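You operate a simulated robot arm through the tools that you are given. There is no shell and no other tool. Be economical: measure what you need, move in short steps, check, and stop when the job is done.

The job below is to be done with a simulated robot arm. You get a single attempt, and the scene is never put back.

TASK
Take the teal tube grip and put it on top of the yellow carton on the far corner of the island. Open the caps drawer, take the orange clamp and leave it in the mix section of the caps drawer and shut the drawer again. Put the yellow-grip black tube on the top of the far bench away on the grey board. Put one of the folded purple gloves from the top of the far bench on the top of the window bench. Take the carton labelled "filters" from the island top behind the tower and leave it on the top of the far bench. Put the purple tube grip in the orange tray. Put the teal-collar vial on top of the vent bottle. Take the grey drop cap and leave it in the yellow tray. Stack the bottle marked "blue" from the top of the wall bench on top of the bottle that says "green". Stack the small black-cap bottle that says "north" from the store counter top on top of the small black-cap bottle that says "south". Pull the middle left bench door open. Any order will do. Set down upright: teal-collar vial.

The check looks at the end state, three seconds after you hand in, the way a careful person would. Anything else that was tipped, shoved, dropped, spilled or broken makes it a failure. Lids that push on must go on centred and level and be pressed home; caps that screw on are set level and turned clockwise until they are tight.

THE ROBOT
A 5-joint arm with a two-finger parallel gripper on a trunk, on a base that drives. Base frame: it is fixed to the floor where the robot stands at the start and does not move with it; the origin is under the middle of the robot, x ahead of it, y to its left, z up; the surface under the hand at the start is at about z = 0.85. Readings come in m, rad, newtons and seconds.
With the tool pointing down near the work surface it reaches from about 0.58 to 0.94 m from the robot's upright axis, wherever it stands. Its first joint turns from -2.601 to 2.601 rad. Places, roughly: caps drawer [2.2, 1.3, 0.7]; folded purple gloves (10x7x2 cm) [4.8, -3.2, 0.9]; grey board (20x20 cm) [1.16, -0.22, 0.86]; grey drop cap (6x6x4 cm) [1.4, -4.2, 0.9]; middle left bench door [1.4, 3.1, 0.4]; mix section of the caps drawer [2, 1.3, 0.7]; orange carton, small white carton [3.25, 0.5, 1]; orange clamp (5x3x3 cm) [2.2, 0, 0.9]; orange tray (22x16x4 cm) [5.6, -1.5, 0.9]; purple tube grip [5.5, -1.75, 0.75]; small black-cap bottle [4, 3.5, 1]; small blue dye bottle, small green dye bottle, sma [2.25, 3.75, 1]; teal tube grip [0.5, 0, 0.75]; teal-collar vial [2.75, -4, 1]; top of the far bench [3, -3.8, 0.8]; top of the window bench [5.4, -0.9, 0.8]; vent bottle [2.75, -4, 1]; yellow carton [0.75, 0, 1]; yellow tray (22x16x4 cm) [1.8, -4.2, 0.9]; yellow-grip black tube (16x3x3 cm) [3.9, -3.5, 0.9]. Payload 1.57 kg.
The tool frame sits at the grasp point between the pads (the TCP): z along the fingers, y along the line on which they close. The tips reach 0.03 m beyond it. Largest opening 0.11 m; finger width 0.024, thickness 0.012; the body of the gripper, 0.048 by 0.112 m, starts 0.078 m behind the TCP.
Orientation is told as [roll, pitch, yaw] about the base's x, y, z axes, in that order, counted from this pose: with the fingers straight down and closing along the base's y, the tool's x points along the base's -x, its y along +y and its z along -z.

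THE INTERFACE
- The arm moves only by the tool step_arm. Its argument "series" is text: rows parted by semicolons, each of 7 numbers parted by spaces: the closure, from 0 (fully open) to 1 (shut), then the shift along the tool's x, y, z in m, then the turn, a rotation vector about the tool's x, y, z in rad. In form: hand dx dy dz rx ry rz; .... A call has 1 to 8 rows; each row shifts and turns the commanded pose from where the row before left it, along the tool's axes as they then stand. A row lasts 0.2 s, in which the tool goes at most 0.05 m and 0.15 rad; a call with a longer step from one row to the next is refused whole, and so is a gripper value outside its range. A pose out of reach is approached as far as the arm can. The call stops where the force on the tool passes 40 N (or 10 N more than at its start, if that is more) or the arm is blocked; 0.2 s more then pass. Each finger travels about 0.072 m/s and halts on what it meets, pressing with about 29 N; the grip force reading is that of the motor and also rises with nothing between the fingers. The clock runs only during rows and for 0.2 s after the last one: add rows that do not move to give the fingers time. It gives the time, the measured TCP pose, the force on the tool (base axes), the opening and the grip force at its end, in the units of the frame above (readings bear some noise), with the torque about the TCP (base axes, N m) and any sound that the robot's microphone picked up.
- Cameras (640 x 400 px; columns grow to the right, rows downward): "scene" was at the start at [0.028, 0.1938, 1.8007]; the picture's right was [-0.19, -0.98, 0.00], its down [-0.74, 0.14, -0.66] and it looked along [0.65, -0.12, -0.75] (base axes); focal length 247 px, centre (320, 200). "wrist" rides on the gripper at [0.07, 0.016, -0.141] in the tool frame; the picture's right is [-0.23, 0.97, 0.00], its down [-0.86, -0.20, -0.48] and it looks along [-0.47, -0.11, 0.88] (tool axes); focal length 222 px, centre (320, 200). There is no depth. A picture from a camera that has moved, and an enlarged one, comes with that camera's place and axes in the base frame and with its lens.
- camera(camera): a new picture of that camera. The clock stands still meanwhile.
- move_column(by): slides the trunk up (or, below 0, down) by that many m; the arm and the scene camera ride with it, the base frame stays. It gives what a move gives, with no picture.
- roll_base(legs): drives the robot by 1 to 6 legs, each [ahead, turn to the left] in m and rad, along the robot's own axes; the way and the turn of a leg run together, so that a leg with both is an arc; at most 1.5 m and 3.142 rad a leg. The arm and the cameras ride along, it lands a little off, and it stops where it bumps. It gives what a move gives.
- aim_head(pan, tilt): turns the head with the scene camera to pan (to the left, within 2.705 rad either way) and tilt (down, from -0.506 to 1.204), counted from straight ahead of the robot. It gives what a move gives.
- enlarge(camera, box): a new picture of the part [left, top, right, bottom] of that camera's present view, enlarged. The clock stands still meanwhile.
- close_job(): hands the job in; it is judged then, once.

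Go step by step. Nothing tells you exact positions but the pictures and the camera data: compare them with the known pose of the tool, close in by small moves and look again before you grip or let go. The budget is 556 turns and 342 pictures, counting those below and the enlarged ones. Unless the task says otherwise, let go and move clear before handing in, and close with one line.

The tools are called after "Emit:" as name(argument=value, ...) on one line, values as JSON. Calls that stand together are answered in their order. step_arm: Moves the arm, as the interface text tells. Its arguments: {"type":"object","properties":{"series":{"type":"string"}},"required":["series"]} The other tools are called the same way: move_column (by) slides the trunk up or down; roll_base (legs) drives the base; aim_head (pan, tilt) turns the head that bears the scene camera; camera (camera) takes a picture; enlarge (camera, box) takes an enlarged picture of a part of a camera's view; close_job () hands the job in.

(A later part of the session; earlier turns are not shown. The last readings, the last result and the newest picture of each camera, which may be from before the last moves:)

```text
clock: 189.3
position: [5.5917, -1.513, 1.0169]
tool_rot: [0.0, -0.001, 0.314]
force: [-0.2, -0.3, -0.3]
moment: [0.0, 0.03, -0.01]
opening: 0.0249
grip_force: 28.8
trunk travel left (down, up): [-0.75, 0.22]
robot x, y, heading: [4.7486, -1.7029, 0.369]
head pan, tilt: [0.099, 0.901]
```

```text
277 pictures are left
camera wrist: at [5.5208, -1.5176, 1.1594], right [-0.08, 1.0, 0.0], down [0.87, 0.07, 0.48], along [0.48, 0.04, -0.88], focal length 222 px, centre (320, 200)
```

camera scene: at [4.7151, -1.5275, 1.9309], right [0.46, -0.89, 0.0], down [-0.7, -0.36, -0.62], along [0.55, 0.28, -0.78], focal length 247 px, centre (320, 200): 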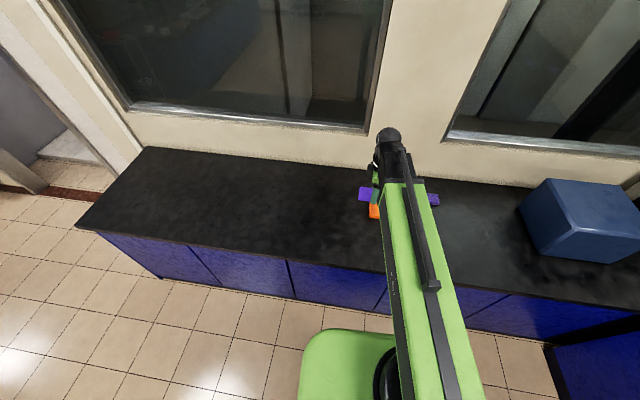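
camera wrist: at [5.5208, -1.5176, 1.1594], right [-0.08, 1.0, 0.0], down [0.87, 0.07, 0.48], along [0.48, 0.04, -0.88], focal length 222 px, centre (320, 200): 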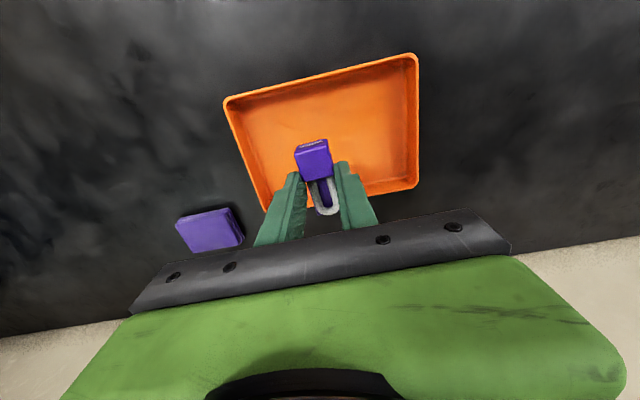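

Emit:
step_arm(series="0.9 0 0.01 0 0 0 0; 0.9 0 0 0 0 0 0")

Emit:
move_column(by=-0.126)

Emit:
step_arm(series="0.75 0 0 0 0 0 0; 0.6 0 0 0 0 0 0; 0.5 0 0 0 0 0 0; 0.5 0 0 0 0 0 0")

Emit:
move_column(by=0.2)

Emit:
camera(camera="wrist")

```text
clock: 189.9
position: [5.5889, -1.5046, 1.017]
tool_rot: [0.001, -0.002, 0.315]
force: [-0.1, 0.0, 0.0]
moment: [0.02, 0.0, -0.05]
opening: 0.0249
grip_force: 28.8
trunk travel left (down, up): [-0.75, 0.22]
robot x, y, heading: [4.7523, -1.7027, 0.375]
head pan, tilt: [0.099, 0.901]
```

```text
clock: 191.5
position: [5.5891, -1.5042, 0.8902]
tool_rot: [-0.001, -0.003, 0.312]
force: [-0.3, 0.0, -0.1]
moment: [0.01, 0.0, 0.01]
opening: 0.0249
grip_force: 28.4
trunk travel left (down, up): [-0.624, 0.346]
robot x, y, heading: [4.7521, -1.7001, 0.374]
head pan, tilt: [0.099, 0.901]
```

```text
clock: 192.5
position: [5.5867, -1.5047, 0.8914]
tool_rot: [0.0, 0.0, 0.314]
force: [-0.4, -0.1, -0.2]
moment: [0.0, 0.0, 0.01]
opening: 0.0549
grip_force: 0.1
trunk travel left (down, up): [-0.624, 0.346]
robot x, y, heading: [4.7515, -1.7042, 0.373]
head pan, tilt: [0.099, 0.901]
```

```text
clock: 194.6
position: [5.5878, -1.5049, 1.0903]
tool_rot: [-0.002, -0.002, 0.315]
force: [0.8, 0.3, 0.1]
moment: [0.0, 0.02, 0.01]
opening: 0.0553
grip_force: 0.0
trunk travel left (down, up): [-0.824, 0.146]
robot x, y, heading: [4.7525, -1.7024, 0.378]
head pan, tilt: [0.099, 0.901]
```

```text
276 pictures are left
camera wrist: at [5.5172, -1.5094, 1.2333], right [-0.09, 1.0, 0.0], down [0.87, 0.07, 0.48], along [0.48, 0.04, -0.88], focal length 222 px, centre (320, 200)
```

wrist: 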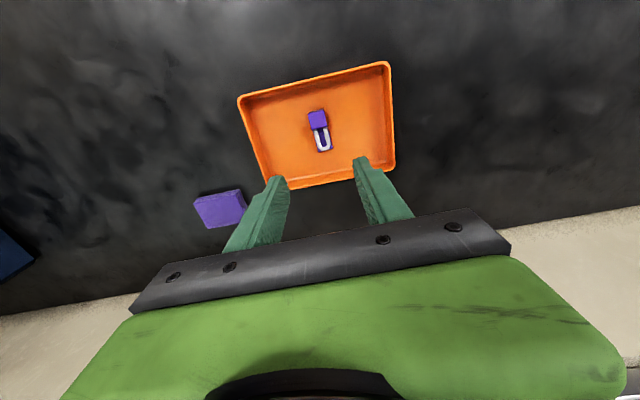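

Purple grip is in the tray. Look toward the island for the "filters" carton.

Emit:
move_column(by=0.13)

Emit:
aim_head(pan=1.8, tilt=0.4)

Emit:
camera(camera="scene")

```text
clock: 196.2
position: [5.5884, -1.504, 1.2211]
tool_rot: [0.0, -0.002, 0.314]
force: [0.2, -0.4, -0.5]
moment: [0.02, -0.02, 0.0]
opening: 0.0553
grip_force: 0.0
trunk travel left (down, up): [-0.954, 0.016]
robot x, y, heading: [4.7527, -1.7016, 0.371]
head pan, tilt: [0.099, 0.901]
```

```text
clock: 197.9
position: [5.5868, -1.5045, 1.2211]
tool_rot: [0.0, -0.002, 0.313]
force: [0.0, 0.5, -0.1]
moment: [0.02, 0.01, -0.01]
opening: 0.0551
grip_force: 0.0
trunk travel left (down, up): [-0.954, 0.016]
robot x, y, heading: [4.75, -1.7049, 0.369]
head pan, tilt: [1.799, 0.4]
```

```text
275 pictures are left
camera scene: at [4.5957, -1.4856, 1.9719], right [0.83, 0.56, 0.0], down [0.22, -0.32, -0.92], along [-0.52, 0.76, -0.39], focal length 247 px, centre (320, 200)
```

scene: 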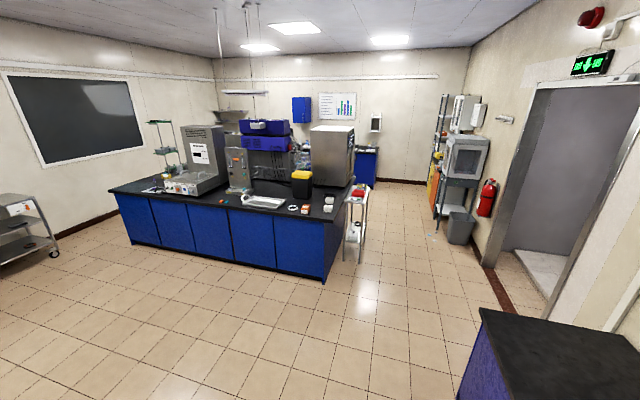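

Emit:
enlarge(camera="scene", box=[216, 150, 376, 230])

Emit:
enlarge(camera="scene", box=[100, 100, 260, 210])

```text
4.00 times, centred on (296, 190) of scene
camera zoom: at [4.5957, -1.4856, 1.9719], right [0.83, 0.56, 0.0], down [0.22, -0.32, -0.92], along [-0.52, 0.76, -0.39], focal length 989 px, centre (416, 240)
```

zoom: 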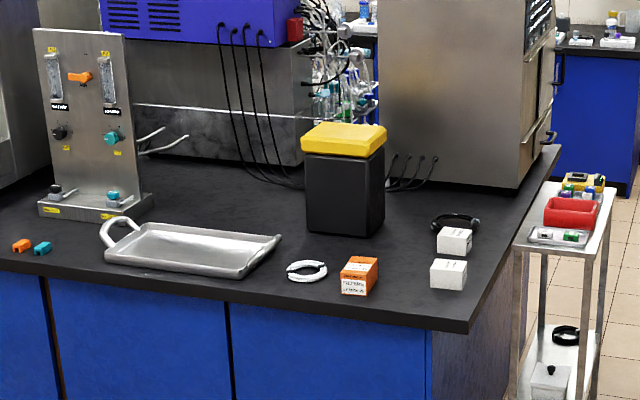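

```text
3.64 times, centred on (180, 155) of scene
camera zoom: at [4.5957, -1.4856, 1.9719], right [0.83, 0.56, 0.0], down [0.22, -0.32, -0.92], along [-0.52, 0.76, -0.39], focal length 899 px, centre (829, 364)
```

zoom: 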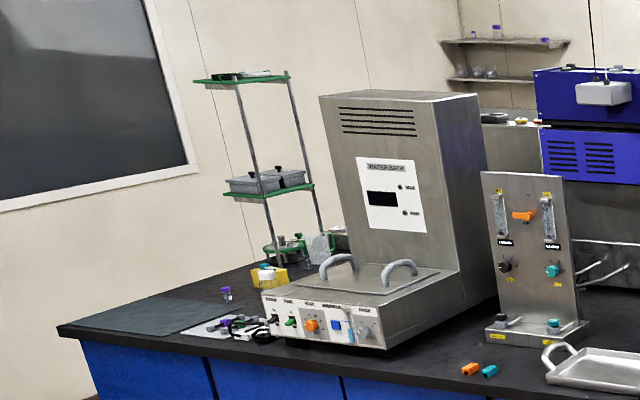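

Cartons at the island's end: orange ~[3.15,.37], whites ~[3.34,.51] and [3.23,.70]; clamp ~[2.2,.03]. Drive nearer to read labels.

Emit:
roll_base(legs=[[0, 2.07], [0.9, 0], [0.8, 0], [0, -0.56]])

Emit:
aim_head(pan=0.0, tilt=0.7)

Emit:
camera(camera="scene")

```text
clock: 213.0
position: [3.3262, 0.2403, 1.2234]
tool_rot: [-0.002, -0.003, 1.818]
force: [-0.2, -1.6, 0.6]
moment: [0.08, 0.02, 0.03]
opening: 0.055
grip_force: 0.1
trunk travel left (down, up): [-0.954, 0.016]
robot x, y, heading: [3.4708, -0.6041, 1.88]
head pan, tilt: [1.799, 0.4]
```

```text
clock: 214.8
position: [3.3252, 0.2415, 1.221]
tool_rot: [0.0, -0.003, 1.819]
force: [0.2, 0.0, 0.0]
moment: [0.0, -0.03, -0.02]
opening: 0.055
grip_force: 0.0
trunk travel left (down, up): [-0.954, 0.016]
robot x, y, heading: [3.4783, -0.602, 1.879]
head pan, tilt: [0.0, 0.7]
```

```text
272 pictures are left
camera scene: at [3.302, -0.6176, 1.9451], right [0.95, 0.31, 0.0], down [0.2, -0.61, -0.77], along [-0.23, 0.73, -0.64], focal length 247 px, centre (320, 200)
```

scene: 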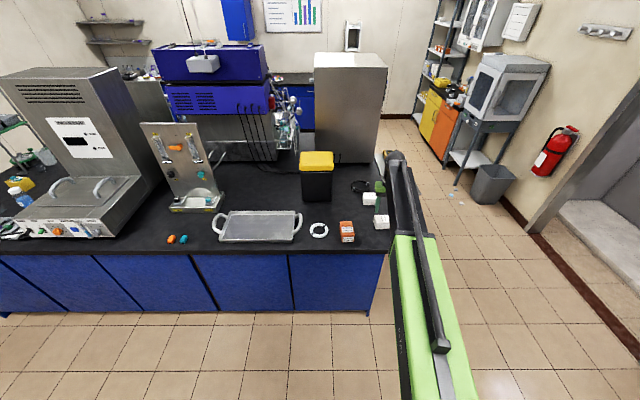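

Emit:
enlarge(camera="scene", box=[300, 170, 412, 250])

Emit:
enlarge(camera="scene", box=[356, 184, 396, 234])

Emit:
camera(camera="wrist")

```text
5.00 times, centred on (356, 210) of scene
camera zoom: at [3.302, -0.6176, 1.9451], right [0.95, 0.31, 0.0], down [0.2, -0.61, -0.77], along [-0.23, 0.73, -0.64], focal length 1236 px, centre (140, 150)
```

zoom: 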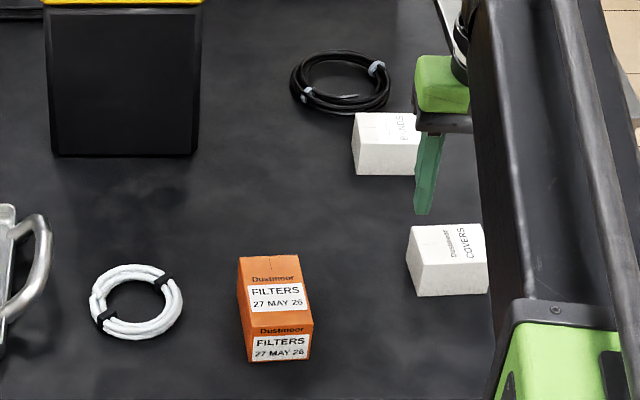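

```text
8.00 times, centred on (376, 209) of scene
camera zoom: at [3.302, -0.6176, 1.9451], right [0.95, 0.31, 0.0], down [0.2, -0.61, -0.77], along [-0.23, 0.73, -0.64], focal length 1977 px, centre (-128, 128)
```

zoom: 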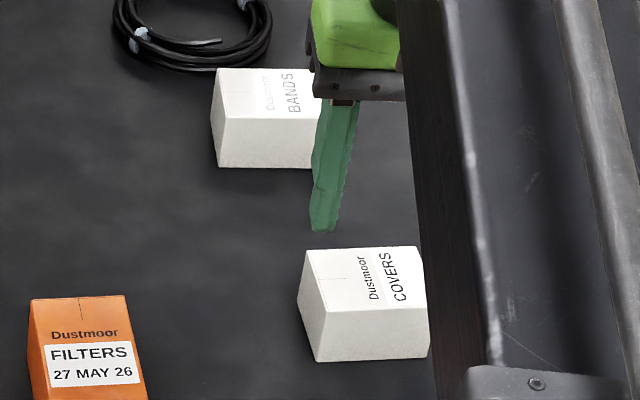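

```text
269 pictures are left
camera wrist: at [3.3282, 0.1713, 1.3633], right [-1.0, -0.02, 0.0], down [-0.02, 0.88, 0.48], along [-0.01, 0.48, -0.88], focal length 222 px, centre (320, 200)
```

wrist: 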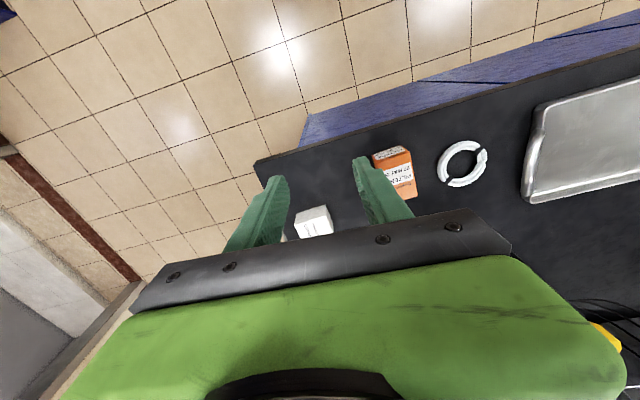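

The orange carton reads FILTERS, centre ~[3.154,.380], top ~.896, long axis away from me. Advance 0.3 m and align.

Emit:
roll_base(legs=[[0.3, 0]])

```text
clock: 216.9
position: [3.2331, 0.532, 1.2202]
tool_rot: [0.001, 0.001, 1.819]
force: [0.2, 0.0, 0.0]
moment: [-0.06, 0.0, 0.02]
opening: 0.0551
grip_force: 0.1
trunk travel left (down, up): [-0.954, 0.016]
robot x, y, heading: [3.3814, -0.3158, 1.884]
head pan, tilt: [0.0, 0.7]
```

Emit:
step_arm(series="0.1 0.032 0.0285 0 0 0 0; 0.1 0.032 0.0285 0 0 0 0; 0.1 0.032 0.0285 0 0 0 0; 0.1 0.032 0.0285 0 0 0 0; 0.1 0 0 0 0 0 -0.13; 0.1 0 0 0 0 0 0")

Emit:
move_column(by=-0.2)

Emit:
camera(camera="wrist")

```text
clock: 218.3
position: [3.1541, 0.3768, 1.2217]
tool_rot: [-0.002, -0.001, 1.95]
force: [0.4, -0.9, 0.1]
moment: [0.01, 0.02, 0.02]
opening: 0.0991
grip_force: 0.1
trunk travel left (down, up): [-0.954, 0.016]
robot x, y, heading: [3.3846, -0.3161, 1.879]
head pan, tilt: [0.0, 0.7]
```

```text
clock: 220.4
position: [3.1531, 0.3782, 1.0206]
tool_rot: [0.0, -0.002, 1.949]
force: [-0.1, 0.5, 0.3]
moment: [0.01, 0.0, 0.0]
opening: 0.0989
grip_force: 0.1
trunk travel left (down, up): [-0.754, 0.216]
robot x, y, heading: [3.3856, -0.3182, 1.876]
head pan, tilt: [0.0, 0.7]
```

```text
268 pictures are left
camera wrist: at [3.165, 0.3079, 1.1634], right [-0.99, -0.15, 0.0], down [-0.13, 0.87, 0.48], along [-0.07, 0.47, -0.88], focal length 222 px, centre (320, 200)
```

wrist: 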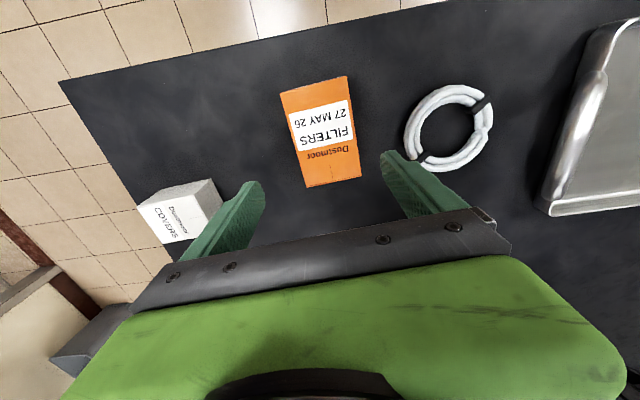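

Emit:
step_arm(series="0.1 0.0095 0.006 0 0 0 0; 0.1 0 0 0 0 0 0")

Emit:
move_column(by=-0.127)

Emit:
step_arm(series="0.3 0 0 0 0 0 0; 0.45 0 0 0 0 0 0; 0.45 0 0 0 0 0 0; 0.45 0 0 0 0 0 0")

Emit:
move_column(by=0.33)

Emit:
camera(camera="wrist")

```text
clock: 221.0
position: [3.1523, 0.3668, 1.0218]
tool_rot: [0.0, -0.001, 1.951]
force: [-0.9, 0.2, 0.4]
moment: [-0.02, 0.0, 0.0]
opening: 0.0992
grip_force: 0.0
trunk travel left (down, up): [-0.754, 0.216]
robot x, y, heading: [3.3846, -0.3142, 1.878]
head pan, tilt: [0.0, 0.7]
```

```text
clock: 222.6
position: [3.1511, 0.3671, 0.8939]
tool_rot: [0.002, -0.002, 1.95]
force: [0.4, -0.6, -0.1]
moment: [-0.02, 0.0, 0.02]
opening: 0.0992
grip_force: 0.1
trunk travel left (down, up): [-0.627, 0.343]
robot x, y, heading: [3.3814, -0.3102, 1.883]
head pan, tilt: [0.0, 0.7]
```

```text
clock: 223.6
position: [3.152, 0.3665, 0.8939]
tool_rot: [0.0, -0.002, 1.949]
force: [-1.4, 0.5, 2.1]
moment: [0.0, -0.1, 0.05]
opening: 0.0696
grip_force: 28.9
trunk travel left (down, up): [-0.627, 0.343]
robot x, y, heading: [3.3825, -0.3136, 1.883]
head pan, tilt: [0.0, 0.7]
```

```text
clock: 226.8
position: [3.1513, 0.3668, 1.2243]
tool_rot: [0.001, -0.002, 1.949]
force: [0.4, 1.5, -0.5]
moment: [-0.03, 0.02, 0.02]
opening: 0.0696
grip_force: 28.6
trunk travel left (down, up): [-0.957, 0.013]
robot x, y, heading: [3.3856, -0.3112, 1.883]
head pan, tilt: [0.0, 0.7]
```

```text
267 pictures are left
camera wrist: at [3.1636, 0.2968, 1.3662], right [-0.99, -0.15, 0.0], down [-0.13, 0.87, 0.48], along [-0.07, 0.47, -0.88], focal length 222 px, centre (320, 200)
```

wrist: 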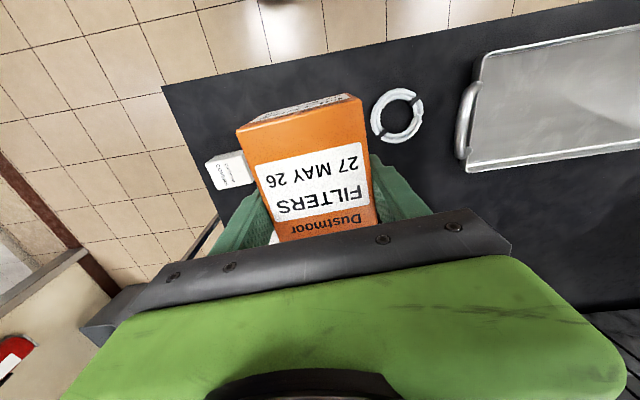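

FILTERS carton held. Drive to the far bench, stance ~[3.56,-2.87].

Emit:
roll_base(legs=[[-0.5, 0], [0, 2.841], [1.04, 0], [1.0, 0], [0, 0.29]])

Emit:
aim_head(pan=0.0, tilt=0.85)

Emit:
camera(camera="scene")

Emit:
camera(camera="wrist")

```text
clock: 247.2
position: [3.813, -3.5165, 1.2248]
tool_rot: [0.0, -0.001, -1.189]
force: [-0.9, -0.2, -0.3]
moment: [0.01, -0.03, 0.0]
opening: 0.0699
grip_force: 28.9
trunk travel left (down, up): [-0.957, 0.013]
robot x, y, heading: [3.5829, -2.8311, -1.269]
head pan, tilt: [0.0, 0.7]
```

```text
clock: 247.9
position: [3.8133, -3.5157, 1.2239]
tool_rot: [-0.001, -0.003, -1.189]
force: [-0.2, 0.3, -2.2]
moment: [0.03, 0.01, -0.01]
opening: 0.0696
grip_force: 29.4
trunk travel left (down, up): [-0.957, 0.013]
robot x, y, heading: [3.5862, -2.8315, -1.271]
head pan, tilt: [0.0, 0.85]
```

```text
266 pictures are left
camera scene: at [3.759, -2.8152, 1.9358], right [-0.95, -0.3, 0.0], down [-0.22, 0.72, -0.66], along [0.2, -0.63, -0.75], focal length 247 px, centre (320, 200)
```

scene: 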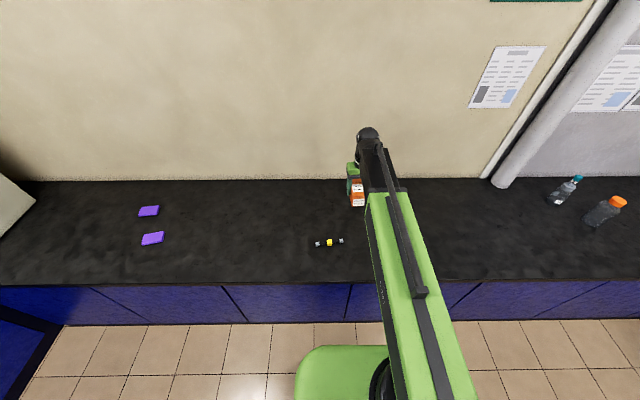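

```text
265 pictures are left
camera wrist: at [3.8035, -3.4436, 1.3662], right [0.99, 0.15, 0.0], down [0.13, -0.87, 0.48], along [0.07, -0.47, -0.88], focal length 222 px, centre (320, 200)
```

wrist: 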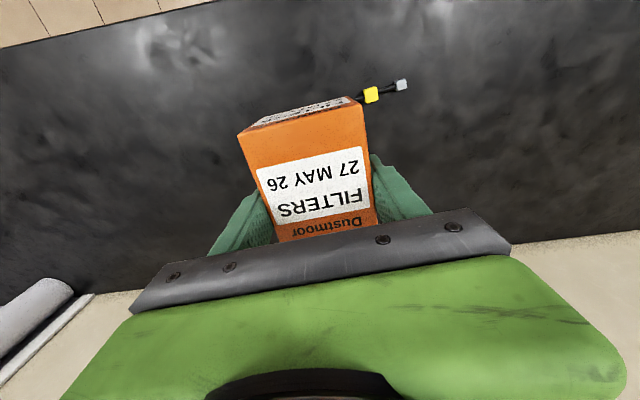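

Shift the carton 0.28 m to the right-hand clear area and lower.

Emit:
step_arm(series="0.45 0 -0.0471 0 0 0 0; 0.45 0 -0.0471 0 0 0 0; 0.45 0 -0.0471 0 0 0 0; 0.45 0 -0.0471 0 0 0 0; 0.45 0 -0.0471 0 0 0 0; 0.45 0 -0.0471 0 0 0 0; 0.45 0 0 0 0 0 0")

Emit:
move_column(by=-0.32)

Emit:
move_column(by=-0.01)

Emit:
camera(camera="wrist")

```text
clock: 249.5
position: [3.5504, -3.6201, 1.2244]
tool_rot: [-0.001, -0.001, -1.19]
force: [-0.2, 0.0, -2.3]
moment: [0.01, 0.01, -0.03]
opening: 0.0699
grip_force: 28.7
trunk travel left (down, up): [-0.957, 0.013]
robot x, y, heading: [3.5856, -2.8307, -1.269]
head pan, tilt: [0.0, 0.85]
```

```text
clock: 252.7
position: [3.5508, -3.6195, 0.904]
tool_rot: [-0.001, -0.002, -1.19]
force: [-0.2, -0.3, -1.3]
moment: [-0.02, 0.02, -0.02]
opening: 0.0695
grip_force: 28.2
trunk travel left (down, up): [-0.637, 0.333]
robot x, y, heading: [3.5853, -2.8342, -1.271]
head pan, tilt: [0.0, 0.85]
```

```text
clock: 253.2
position: [3.5498, -3.6201, 0.8936]
tool_rot: [0.0, -0.002, -1.188]
force: [-0.5, 0.8, -1.2]
moment: [-0.02, 0.01, 0.01]
opening: 0.0696
grip_force: 28.9
trunk travel left (down, up): [-0.627, 0.343]
robot x, y, heading: [3.5881, -2.8321, -1.268]
head pan, tilt: [0.0, 0.85]
```

```text
264 pictures are left
camera wrist: at [3.5401, -3.5472, 1.0363], right [0.99, 0.15, 0.0], down [0.13, -0.87, 0.48], along [0.07, -0.47, -0.88], focal length 222 px, centre (320, 200)
```

wrist: 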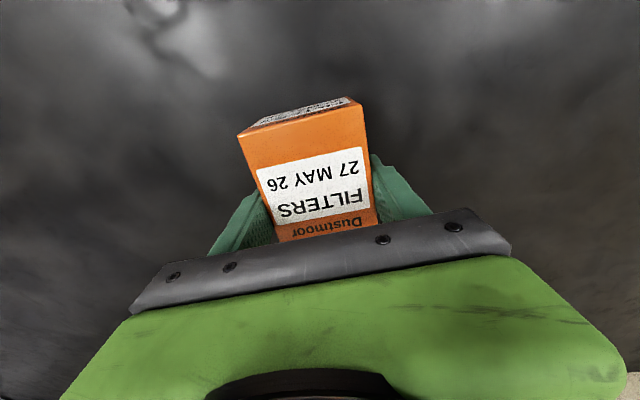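

Emit:
move_column(by=-0.0015)

Emit:
step_arm(series="0.3 0 0 0 0 0 0; 0.1 0 0 0 0 0 0; 0.1 0 0 0 0 0 0")

Emit:
move_column(by=0.22)

Emit:
camera(camera="wrist")

Emit:
enlarge(camera="scene", box=[296, 160, 376, 210])

```text
clock: 253.8
position: [3.5496, -3.6188, 0.893]
tool_rot: [-0.001, -0.003, -1.19]
force: [-0.6, -9.1, 24.0]
moment: [0.48, -0.01, 0.04]
opening: 0.0699
grip_force: 29.3
trunk travel left (down, up): [-0.626, 0.344]
robot x, y, heading: [3.5866, -2.8307, -1.27]
head pan, tilt: [0.0, 0.85]
```

```text
clock: 254.6
position: [3.5491, -3.6193, 0.8923]
tool_rot: [0.0, -0.002, -1.19]
force: [0.9, 0.2, 0.4]
moment: [0.01, -0.01, -0.02]
opening: 0.0991
grip_force: 0.1
trunk travel left (down, up): [-0.626, 0.344]
robot x, y, heading: [3.5853, -2.8309, -1.266]
head pan, tilt: [0.0, 0.85]
```

```text
clock: 256.9
position: [3.5497, -3.6192, 1.1125]
tool_rot: [0.0, -0.002, -1.192]
force: [-0.1, 0.2, 1.0]
moment: [-0.03, -0.01, -0.03]
opening: 0.0992
grip_force: 0.1
trunk travel left (down, up): [-0.846, 0.124]
robot x, y, heading: [3.5854, -2.8312, -1.262]
head pan, tilt: [0.0, 0.85]
```

```text
263 pictures are left
camera wrist: at [3.5402, -3.5472, 1.2548], right [0.99, 0.15, 0.0], down [0.13, -0.87, 0.48], along [0.07, -0.47, -0.88], focal length 222 px, centre (320, 200)
```

wrist: 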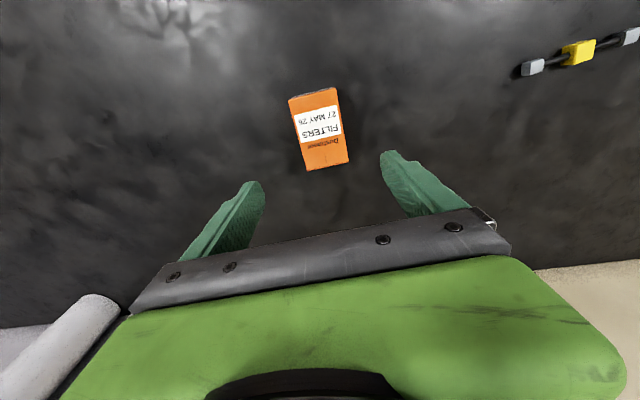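

```text
8.00 times, centred on (336, 185) of scene
camera zoom: at [3.7584, -2.8152, 1.8243], right [-0.95, -0.3, 0.0], down [-0.22, 0.72, -0.66], along [0.2, -0.63, -0.75], focal length 1977 px, centre (192, 320)
```

zoom: 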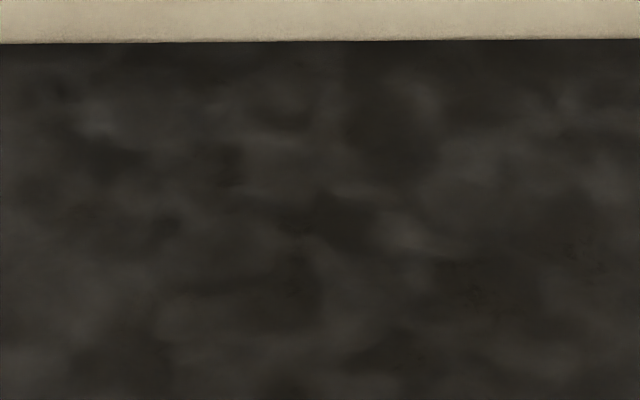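

Carton set on the far bench. Now to the yellow-grip tube at ~[3.909,-3.455], axis ~0.45 rad.

Emit:
step_arm(series="0.3 0.0024 0.0492 0 0 0 0; 0.3 0.0024 0.0492 0 0 0 0; 0.3 0.0024 0.0492 0 0 0 0; 0.3 0.0024 0.0492 0 0 0 0; 0.3 0.0024 0.0492 0 0 0 0; 0.3 0.0024 0.0492 0 0 0 0; 0.3 0.0024 0.0492 0 0 0 0; 0.3 0.0024 0.0492 0 0 0 0")

Emit:
step_arm(series="0.3 0 0 0 0 0 0.14; 0.3 0 0 0 0 0 0.14; 0.3 0 0 0 0 0 0.14; 0.3 0 0 0 0 0 0.14; 0.3 0 0 0 0 0 0.14; 0.3 0 0 0 0 0 0.14; 0.3 0 0 0 0 0 0.14; 0.3 0 0 0 0 0 0.14")

Emit:
step_arm(series="0.3 0 0 0 0 0 0.13; 0.3 0 0 0 0 0 0.13; 0.3 0 0 0 0 0 0.12; 0.3 0 0 0 0 0 0")

Emit:
camera(camera="wrist")

```text
clock: 258.7
position: [3.9077, -3.4532, 1.1126]
tool_rot: [-0.002, -0.002, -1.191]
force: [0.2, -0.4, 0.1]
moment: [0.0, 0.01, -0.01]
opening: 0.077
grip_force: 0.1
trunk travel left (down, up): [-0.846, 0.124]
robot x, y, heading: [3.5892, -2.8347, -1.274]
head pan, tilt: [0.0, 0.85]
```

```text
clock: 260.5
position: [3.9067, -3.4548, 1.1133]
tool_rot: [-0.001, -0.002, -2.313]
force: [0.1, 0.4, 0.1]
moment: [-0.02, -0.01, 0.01]
opening: 0.077
grip_force: 0.1
trunk travel left (down, up): [-0.846, 0.124]
robot x, y, heading: [3.5834, -2.834, -1.267]
head pan, tilt: [0.0, 0.85]
```

```text
clock: 261.5
position: [3.9074, -3.455, 1.1132]
tool_rot: [0.003, 0.0, -2.692]
force: [-0.1, 0.1, 0.0]
moment: [-0.02, 0.01, 0.0]
opening: 0.0768
grip_force: 0.1
trunk travel left (down, up): [-0.846, 0.124]
robot x, y, heading: [3.5845, -2.8341, -1.273]
head pan, tilt: [0.0, 0.85]
```

```text
261 pictures are left
camera wrist: at [3.9794, -3.4382, 1.2549], right [0.22, -0.98, 0.0], down [-0.86, -0.19, 0.48], along [-0.47, -0.11, -0.88], focal length 222 px, centre (320, 200)
```

wrist: 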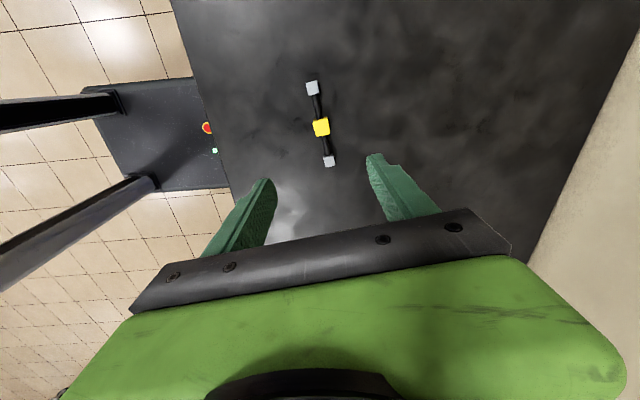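

Aligned; descend and grip at the yellow.

Emit:
move_column(by=-0.15)

Emit:
camera(camera="wrist")

```text
clock: 263.2
position: [3.9075, -3.4547, 0.9622]
tool_rot: [0.003, -0.001, -2.69]
force: [0.2, 0.4, -0.3]
moment: [0.03, -0.03, 0.04]
opening: 0.0772
grip_force: 0.1
trunk travel left (down, up): [-0.696, 0.274]
robot x, y, heading: [3.5849, -2.8299, -1.266]
head pan, tilt: [0.0, 0.85]
```

```text
260 pictures are left
camera wrist: at [3.9793, -3.4381, 1.105], right [0.22, -0.98, 0.0], down [-0.86, -0.19, 0.48], along [-0.47, -0.11, -0.88], focal length 222 px, centre (320, 200)
```

wrist: 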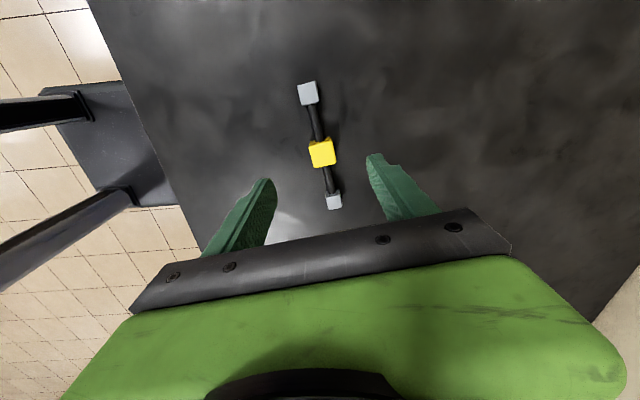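

Emit:
move_column(by=-0.077)

Emit:
step_arm(series="0.6 0 0 0 0 0 0; 0.85 0 0 0 0 0 0; 0.85 0 0 0 0 0 0; 0.85 0 0 0 0 0 0")

Emit:
move_column(by=0.33)

Emit:
camera(camera="wrist")

```text
clock: 264.4
position: [3.9092, -3.4553, 0.8852]
tool_rot: [0.002, 0.001, -2.689]
force: [-0.4, 0.0, 1.0]
moment: [-0.01, -0.02, 0.05]
opening: 0.0772
grip_force: 0.0
trunk travel left (down, up): [-0.619, 0.351]
robot x, y, heading: [3.5863, -2.8297, -1.266]
head pan, tilt: [0.0, 0.85]
```

```text
clock: 265.4
position: [3.9095, -3.4563, 0.8856]
tool_rot: [0.002, 0.0, -2.69]
force: [0.2, 0.0, -0.3]
moment: [0.03, 0.0, 0.01]
opening: 0.0246
grip_force: 28.5
trunk travel left (down, up): [-0.619, 0.351]
robot x, y, heading: [3.5827, -2.8353, -1.272]
head pan, tilt: [0.0, 0.85]
```

```text
clock: 268.6
position: [3.9093, -3.4545, 1.2161]
tool_rot: [0.002, -0.001, -2.689]
force: [0.1, 0.0, -0.3]
moment: [-0.01, -0.03, 0.02]
opening: 0.0249
grip_force: 29.1
trunk travel left (down, up): [-0.949, 0.021]
robot x, y, heading: [3.5858, -2.8339, -1.266]
head pan, tilt: [0.0, 0.85]
```

```text
259 pictures are left
camera wrist: at [3.9794, -3.4381, 1.3578], right [0.22, -0.98, 0.0], down [-0.86, -0.19, 0.48], along [-0.47, -0.11, -0.88], focal length 222 px, centre (320, 200)
```

wrist: 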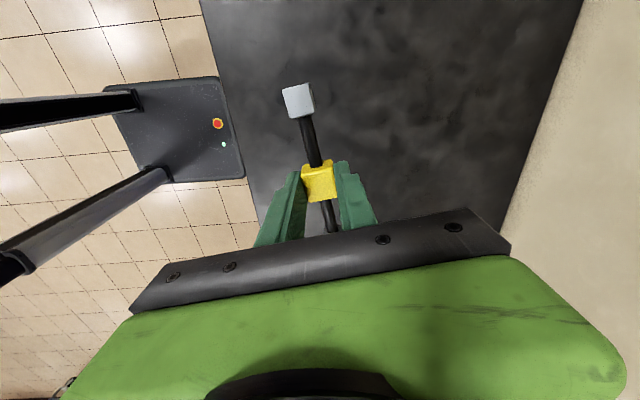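

Tube held. Drive to the island's near side, pre-stance ~[1.53,-1.42].

Emit:
roll_base(legs=[[-0.3, 0], [0, -2.397], [1.13, 0], [1.13, 0], [0, -0.75]])

Emit:
aim_head(pan=0.1, tilt=0.65)

Emit:
camera(camera="scene")

```text
clock: 289.1
position: [1.2412, -0.7637, 1.2148]
tool_rot: [0.0, 0.002, 0.42]
force: [1.0, -0.6, -1.0]
moment: [-0.04, 0.06, 0.01]
opening: 0.0247
grip_force: 29.6
trunk travel left (down, up): [-0.949, 0.021]
robot x, y, heading: [1.5585, -1.3955, 1.85]
head pan, tilt: [0.0, 0.85]
```

```text
clock: 289.9
position: [1.2381, -0.7646, 1.2152]
tool_rot: [0.003, -0.002, 0.418]
force: [0.4, -0.1, -0.5]
moment: [0.0, 0.03, 0.02]
opening: 0.0248
grip_force: 29.0
trunk travel left (down, up): [-0.949, 0.021]
robot x, y, heading: [1.5578, -1.3927, 1.851]
head pan, tilt: [0.099, 0.649]
```

```text
258 pictures are left
camera scene: at [1.3721, -1.4052, 1.9439], right [0.93, 0.37, 0.0], down [0.22, -0.56, -0.8], along [-0.29, 0.74, -0.6], focal length 247 px, centre (320, 200)
```

scene: 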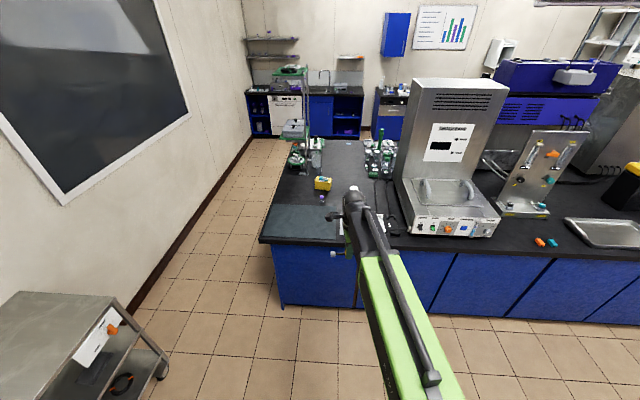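

Emit:
roll_base(legs=[[0.57, 0]])

Emit:
camera(camera="wrist")

Emit:
aim_head(pan=-0.1, tilt=0.95)

Emit:
camera(camera="scene")

```text
clock: 293.0
position: [1.0829, -0.2331, 1.2155]
tool_rot: [0.0, -0.001, 0.422]
force: [-0.1, 0.1, -0.9]
moment: [-0.05, 0.02, 0.03]
opening: 0.025
grip_force: 28.9
trunk travel left (down, up): [-0.949, 0.021]
robot x, y, heading: [1.4029, -0.8598, 1.855]
head pan, tilt: [0.099, 0.649]
```

```text
257 pictures are left
camera wrist: at [1.0132, -0.2454, 1.3574], right [-0.19, 0.98, 0.0], down [0.86, 0.17, 0.48], along [0.47, 0.09, -0.88], focal length 222 px, centre (320, 200)
```

wrist: 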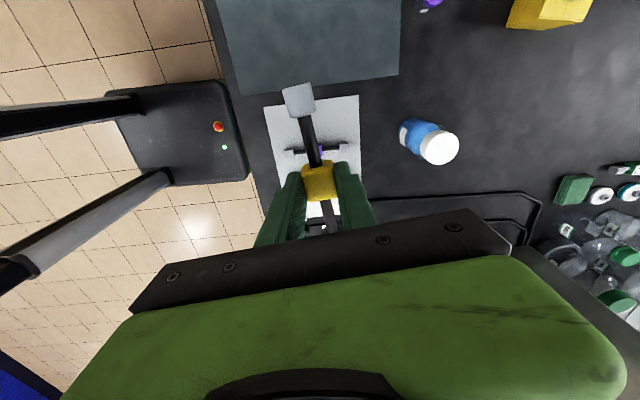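

```text
clock: 293.8
position: [1.083, -0.2331, 1.2164]
tool_rot: [0.002, -0.002, 0.423]
force: [0.2, -0.4, -0.2]
moment: [0.03, 0.02, -0.01]
opening: 0.0245
grip_force: 29.1
trunk travel left (down, up): [-0.949, 0.021]
robot x, y, heading: [1.4023, -0.8643, 1.854]
head pan, tilt: [-0.099, 0.949]
```

```text
256 pictures are left
camera scene: at [1.2378, -0.8807, 1.9199], right [0.98, 0.18, 0.0], down [0.15, -0.8, -0.58], along [-0.11, 0.57, -0.81], focal length 247 px, centre (320, 200)
```

scene: 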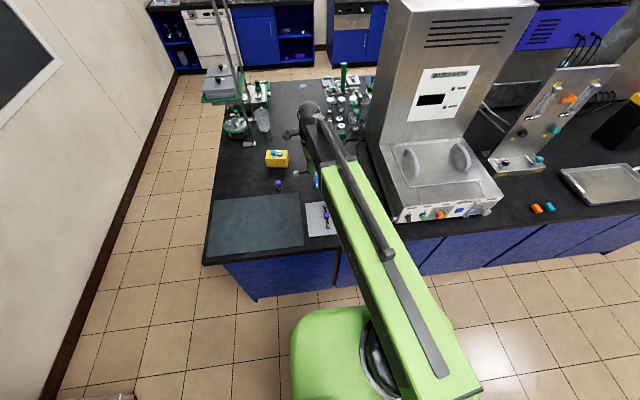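

Move the arm aside so the board is visible.

Emit:
step_arm(series="0.85 0.049 0 0 0 0 0; 0.85 0.049 0 0 0 0 0; 0.85 0.049 0 0 0 0 0; 0.85 0.049 0 0 0 0 0; 0.85 0.049 0 0 0 0 0; 0.85 0 0 0 0 0 0")

Emit:
enlarge(camera="scene", box=[270, 160, 390, 250])

```text
clock: 295.2
position: [0.8629, -0.329, 1.2157]
tool_rot: [0.002, -0.001, 0.421]
force: [0.7, 0.7, 0.2]
moment: [0.03, 0.03, 0.01]
opening: 0.0248
grip_force: 28.8
trunk travel left (down, up): [-0.949, 0.021]
robot x, y, heading: [1.4023, -0.8589, 1.846]
head pan, tilt: [-0.099, 0.949]
```

```text
4.44 times, centred on (330, 205) of scene
camera zoom: at [1.2386, -0.8806, 1.9199], right [0.98, 0.18, 0.0], down [0.15, -0.8, -0.58], along [-0.11, 0.57, -0.81], focal length 1098 px, centre (276, 178)
```

zoom: 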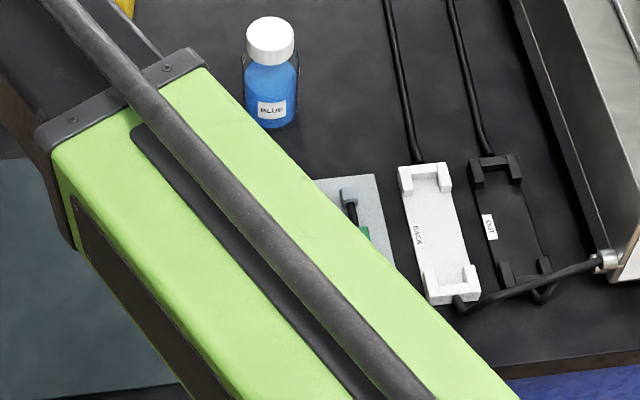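

Emit:
step_arm(series="0.85 -0.049 0 0 0 0 0; 0.85 -0.049 0 0 0 0 0; 0.85 -0.049 0 0 0 0 0; 0.85 -0.049 0 0 0 0 0; 0.85 -0.049 0.01 0 0 0 0; 0.85 0 0.049 0 0 0 0; 0.85 0 0.049 0 0 0 0; 0.85 0 0.049 0 0 0 0")

Emit:
camera(camera="wrist")

```text
clock: 297.0
position: [1.018, -0.0876, 1.2152]
tool_rot: [0.001, -0.001, 0.422]
force: [0.2, -0.3, -0.5]
moment: [-0.01, 0.0, 0.02]
opening: 0.0248
grip_force: 28.8
trunk travel left (down, up): [-0.949, 0.021]
robot x, y, heading: [1.3985, -0.8592, 1.858]
head pan, tilt: [-0.099, 0.949]
```

```text
254 pictures are left
camera wrist: at [0.9485, -0.0996, 1.3571], right [-0.19, 0.98, 0.0], down [0.86, 0.17, 0.48], along [0.47, 0.09, -0.88], focal length 222 px, centre (320, 200)
```

wrist: 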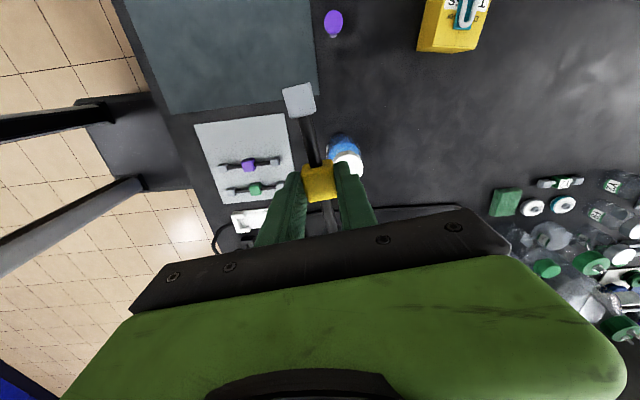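

Board corners A[1.089,-.35], B[1.026,-.166], D[1.275,-.30]; two tubes already lie on the far half. I'll lay mine parallel at the near strip, centre ~[1.087,-.25].

Emit:
step_arm(series="0.85 0 0 0 0 0 -0.148; 0.85 0 0 0 0 0 -0.148; 0.85 0 0 0 0 0 -0.148; 0.85 0 0 0 0 0 -0.148; 0.85 0 0 0 0 0 -0.148; 0.85 0 0 0 0 0 -0.148; 0.85 0 0 0 0 0 -0.148; 0.85 0 0 0 0 0 -0.148")

Emit:
step_arm(series="0.85 0 0 0 0 0 -0.148; 0.85 0 0 0 0 0 -0.148; 0.85 0.0439 -0.0031 0 0 0 0; 0.85 0.0439 -0.0031 0 0 0 0; 0.85 0.0439 -0.0031 0 0 0 0; 0.85 0.0439 -0.0031 0 0 0 0; 0.85 0 0 0 0 0 0")

Emit:
camera(camera="wrist")

Emit:
camera(camera="scene")

```text
clock: 298.8
position: [1.0181, -0.0908, 1.2158]
tool_rot: [0.0, -0.002, 1.609]
force: [0.4, -0.3, 0.2]
moment: [-0.02, 0.02, -0.01]
opening: 0.025
grip_force: 28.7
trunk travel left (down, up): [-0.949, 0.021]
robot x, y, heading: [1.4014, -0.8588, 1.856]
head pan, tilt: [-0.099, 0.949]
```

```text
clock: 300.4
position: [1.0874, -0.2524, 1.2155]
tool_rot: [-0.002, -0.001, 1.902]
force: [-0.5, 0.3, -0.4]
moment: [0.0, 0.02, 0.0]
opening: 0.0249
grip_force: 29.2
trunk travel left (down, up): [-0.949, 0.021]
robot x, y, heading: [1.3997, -0.8617, 1.85]
head pan, tilt: [-0.099, 0.949]
```

```text
253 pictures are left
camera wrist: at [1.0955, -0.3227, 1.3576], right [-0.99, -0.1, 0.0], down [-0.09, 0.87, 0.48], along [-0.05, 0.48, -0.88], focal length 222 px, centre (320, 200)
```

wrist: 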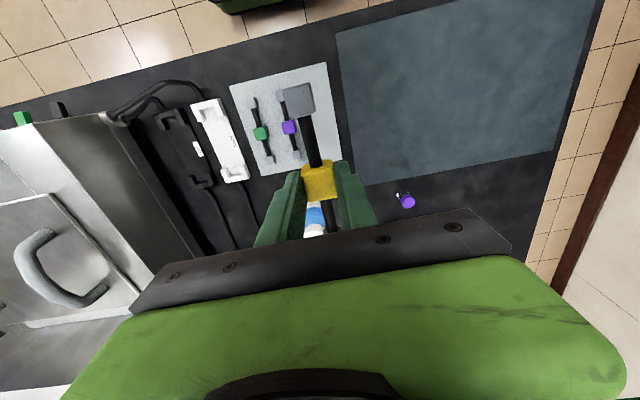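

```text
252 pictures are left
camera scene: at [1.2376, -0.8803, 1.9198], right [0.98, 0.18, 0.0], down [0.15, -0.8, -0.58], along [-0.11, 0.57, -0.81], focal length 247 px, centre (320, 200)
```

scene: 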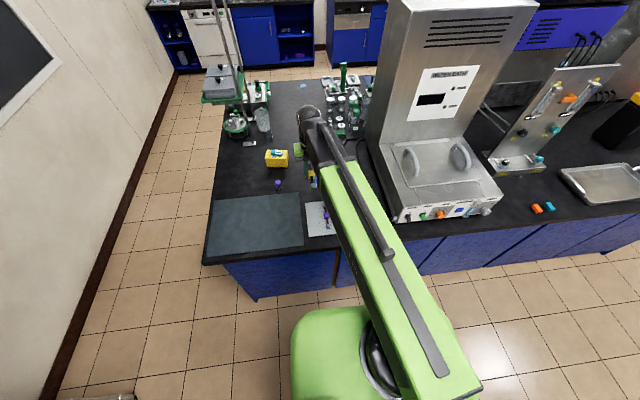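

Emit:
step_arm(series="0.85 -0.003 -0.003 0 0 0 0.045; 0.85 0 0 0 0 0 0")

Emit:
move_column(by=-0.24)

Emit:
camera(camera="wrist")

```text
clock: 301.0
position: [1.089, -0.2487, 1.216]
tool_rot: [-0.002, 0.0, 1.856]
force: [0.3, 0.5, 0.3]
moment: [0.03, 0.01, -0.02]
opening: 0.0249
grip_force: 28.3
trunk travel left (down, up): [-0.949, 0.021]
robot x, y, heading: [1.4029, -0.8632, 1.85]
head pan, tilt: [-0.099, 0.949]
```

```text
clock: 303.5
position: [1.0886, -0.248, 0.9758]
tool_rot: [-0.003, -0.003, 1.855]
force: [-0.1, -0.1, -0.3]
moment: [-0.01, 0.0, 0.0]
opening: 0.0246
grip_force: 28.6
trunk travel left (down, up): [-0.709, 0.261]
robot x, y, heading: [1.4021, -0.8629, 1.851]
head pan, tilt: [-0.099, 0.949]
```

```text
251 pictures are left
camera wrist: at [1.0943, -0.319, 1.1179], right [-1.0, -0.06, 0.0], down [-0.05, 0.88, 0.48], along [-0.03, 0.48, -0.88], focal length 222 px, centre (320, 200)
```

wrist: 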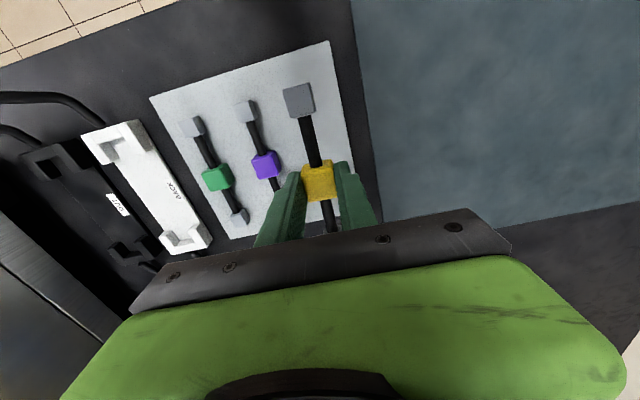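

Emit:
move_column(by=-0.078)

Emit:
move_column(by=-0.004)

Emit:
move_column(by=-0.003)

```text
clock: 304.7
position: [1.0895, -0.2486, 0.8985]
tool_rot: [0.001, -0.003, 1.857]
force: [-0.5, -0.4, 0.7]
moment: [-0.01, 0.03, -0.02]
opening: 0.0248
grip_force: 29.2
trunk travel left (down, up): [-0.631, 0.339]
robot x, y, heading: [1.4037, -0.8616, 1.855]
head pan, tilt: [-0.099, 0.949]
```

```text
clock: 305.2
position: [1.0899, -0.2481, 0.895]
tool_rot: [-0.002, -0.002, 1.857]
force: [-0.2, -0.4, -0.7]
moment: [-0.03, 0.01, 0.0]
opening: 0.0248
grip_force: 28.9
trunk travel left (down, up): [-0.627, 0.343]
robot x, y, heading: [1.4006, -0.8616, 1.853]
head pan, tilt: [-0.099, 0.949]
```

```text
clock: 305.7
position: [1.088, -0.2493, 0.8915]
tool_rot: [0.0, -0.003, 1.857]
force: [-1.1, 3.1, 14.2]
moment: [0.09, 0.05, -0.02]
opening: 0.0249
grip_force: 29.1
trunk travel left (down, up): [-0.624, 0.346]
robot x, y, heading: [1.4049, -0.8627, 1.854]
head pan, tilt: [-0.099, 0.949]
```

Contact at 0.8915. Ease up 1 mm, open modestly to keep off the purple tube, then rise.

Emit:
move_column(by=0.001)

Emit:
step_arm(series="0.7 0 0 0 0 0 0; 0.62 0 0 0 0 0 0; 0.62 0 0 0 0 0 0")

Emit:
move_column(by=0.2)

Emit:
camera(camera="wrist")

```text
clock: 306.2
position: [1.0893, -0.2488, 0.8912]
tool_rot: [-0.002, -0.001, 1.856]
force: [-0.4, -0.2, 0.3]
moment: [0.01, 0.01, -0.01]
opening: 0.0248
grip_force: 28.6
trunk travel left (down, up): [-0.625, 0.345]
robot x, y, heading: [1.4021, -0.8606, 1.847]
head pan, tilt: [-0.099, 0.949]
```

```text
clock: 307.1
position: [1.0891, -0.2488, 0.8912]
tool_rot: [-0.002, -0.001, 1.857]
force: [0.5, 0.0, 0.3]
moment: [0.0, 0.03, 0.02]
opening: 0.0421
grip_force: 0.1
trunk travel left (down, up): [-0.625, 0.345]
robot x, y, heading: [1.4015, -0.8611, 1.85]
head pan, tilt: [-0.099, 0.949]
```

```text
clock: 309.2
position: [1.0887, -0.2483, 1.0909]
tool_rot: [-0.003, -0.002, 1.857]
force: [-0.2, -0.2, -0.6]
moment: [-0.01, 0.01, 0.02]
opening: 0.0415
grip_force: 0.1
trunk travel left (down, up): [-0.825, 0.145]
robot x, y, heading: [1.4016, -0.8639, 1.857]
head pan, tilt: [-0.099, 0.949]
```

```text
250 pictures are left
camera wrist: at [1.0942, -0.319, 1.2338], right [-1.0, -0.06, 0.0], down [-0.05, 0.88, 0.48], along [-0.03, 0.48, -0.88], focal length 222 px, centre (320, 200)
```

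wrist: 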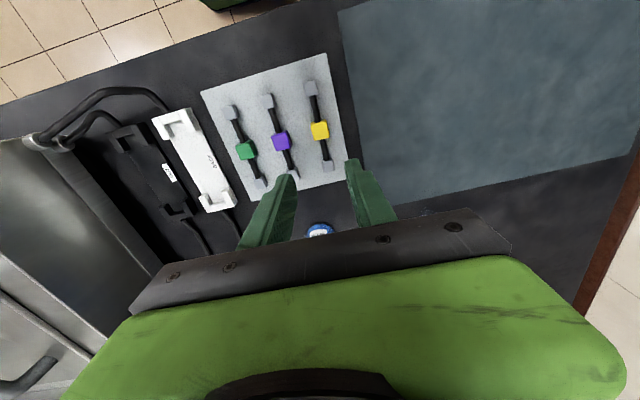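

Tube is on the board. Next the orange clamp at ~[2.2,.03]; back off and drive along the island.

Emit:
move_column(by=0.13)

Emit:
roll_base(legs=[[-0.6, 0], [0, -1.549], [1.03, 0], [0, 1.566], [0.25, 0]])

Emit:
aim_head(pan=0.0, tilt=0.75)

Emit:
camera(camera="scene")

```text
clock: 310.8
position: [1.0895, -0.2495, 1.2211]
tool_rot: [-0.002, -0.002, 1.857]
force: [-0.5, -0.4, -0.3]
moment: [-0.02, 0.0, 0.02]
opening: 0.0418
grip_force: 0.0
trunk travel left (down, up): [-0.955, 0.015]
robot x, y, heading: [1.405, -0.8571, 1.846]
head pan, tilt: [-0.099, 0.949]
```

```text
clock: 328.1
position: [2.0983, -0.2782, 1.2222]
tool_rot: [-0.001, 0.001, 1.916]
force: [0.3, 0.4, -0.6]
moment: [-0.05, 0.08, -0.01]
opening: 0.0416
grip_force: 0.0
trunk travel left (down, up): [-0.955, 0.015]
robot x, y, heading: [2.4214, -0.8847, 1.9]
head pan, tilt: [-0.099, 0.949]
```

```text
clock: 328.8
position: [2.0985, -0.2778, 1.2218]
tool_rot: [-0.002, -0.001, 1.916]
force: [0.3, 0.1, 0.1]
moment: [0.02, -0.01, 0.02]
opening: 0.0417
grip_force: 0.0
trunk travel left (down, up): [-0.955, 0.015]
robot x, y, heading: [2.4189, -0.8801, 1.897]
head pan, tilt: [0.0, 0.75]
```

```text
249 pictures are left
camera scene: at [2.2449, -0.9018, 1.9413], right [0.95, 0.32, 0.0], down [0.22, -0.65, -0.73], along [-0.24, 0.69, -0.68], focal length 247 px, centre (320, 200)
```

scene: 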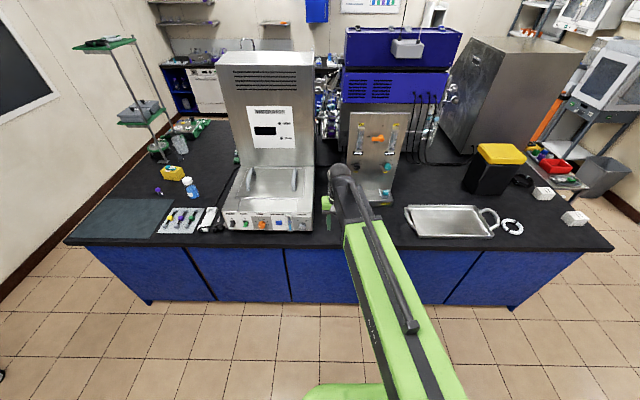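

Emit:
step_arm(series="0.3 0.002 -0.04 0 0 0 0; 0.3 0.002 -0.04 0 0 0 0; 0.3 0.002 -0.04 0 0 0 0; 0.3 0.002 -0.04 0 0 0 0; 0.3 0 0 0 0 0 0")

Emit:
roll_base(legs=[[0.26, 0]])

Emit:
camera(camera="wrist")

```text
clock: 330.0
position: [2.2511, -0.2318, 1.2221]
tool_rot: [-0.002, -0.003, 1.915]
force: [-0.1, -0.2, 0.5]
moment: [-0.01, 0.03, -0.04]
opening: 0.0768
grip_force: 0.1
trunk travel left (down, up): [-0.955, 0.015]
robot x, y, heading: [2.4174, -0.8771, 1.9]
head pan, tilt: [0.0, 0.75]
```

```text
clock: 331.8
position: [2.1663, 0.0144, 1.2205]
tool_rot: [-0.001, 0.0, 1.917]
force: [-0.8, 1.5, -0.2]
moment: [-0.03, -0.01, 0.0]
opening: 0.077
grip_force: 0.0
trunk travel left (down, up): [-0.955, 0.015]
robot x, y, heading: [2.333, -0.6379, 1.895]
head pan, tilt: [0.0, 0.75]
```

```text
248 pictures are left
camera wrist: at [2.1758, -0.0559, 1.3631], right [-0.99, -0.12, 0.0], down [-0.1, 0.87, 0.48], along [-0.06, 0.48, -0.88], focal length 222 px, centre (320, 200)
```

wrist: 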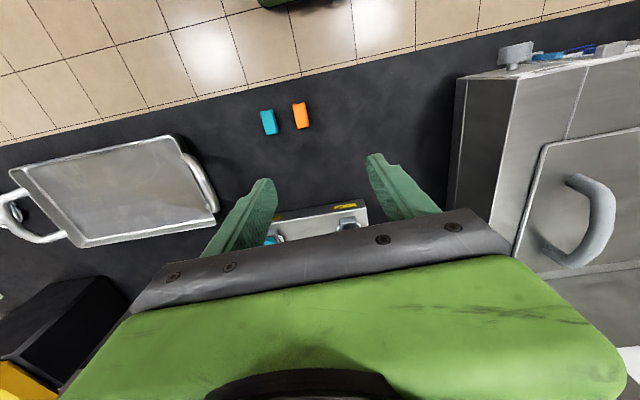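

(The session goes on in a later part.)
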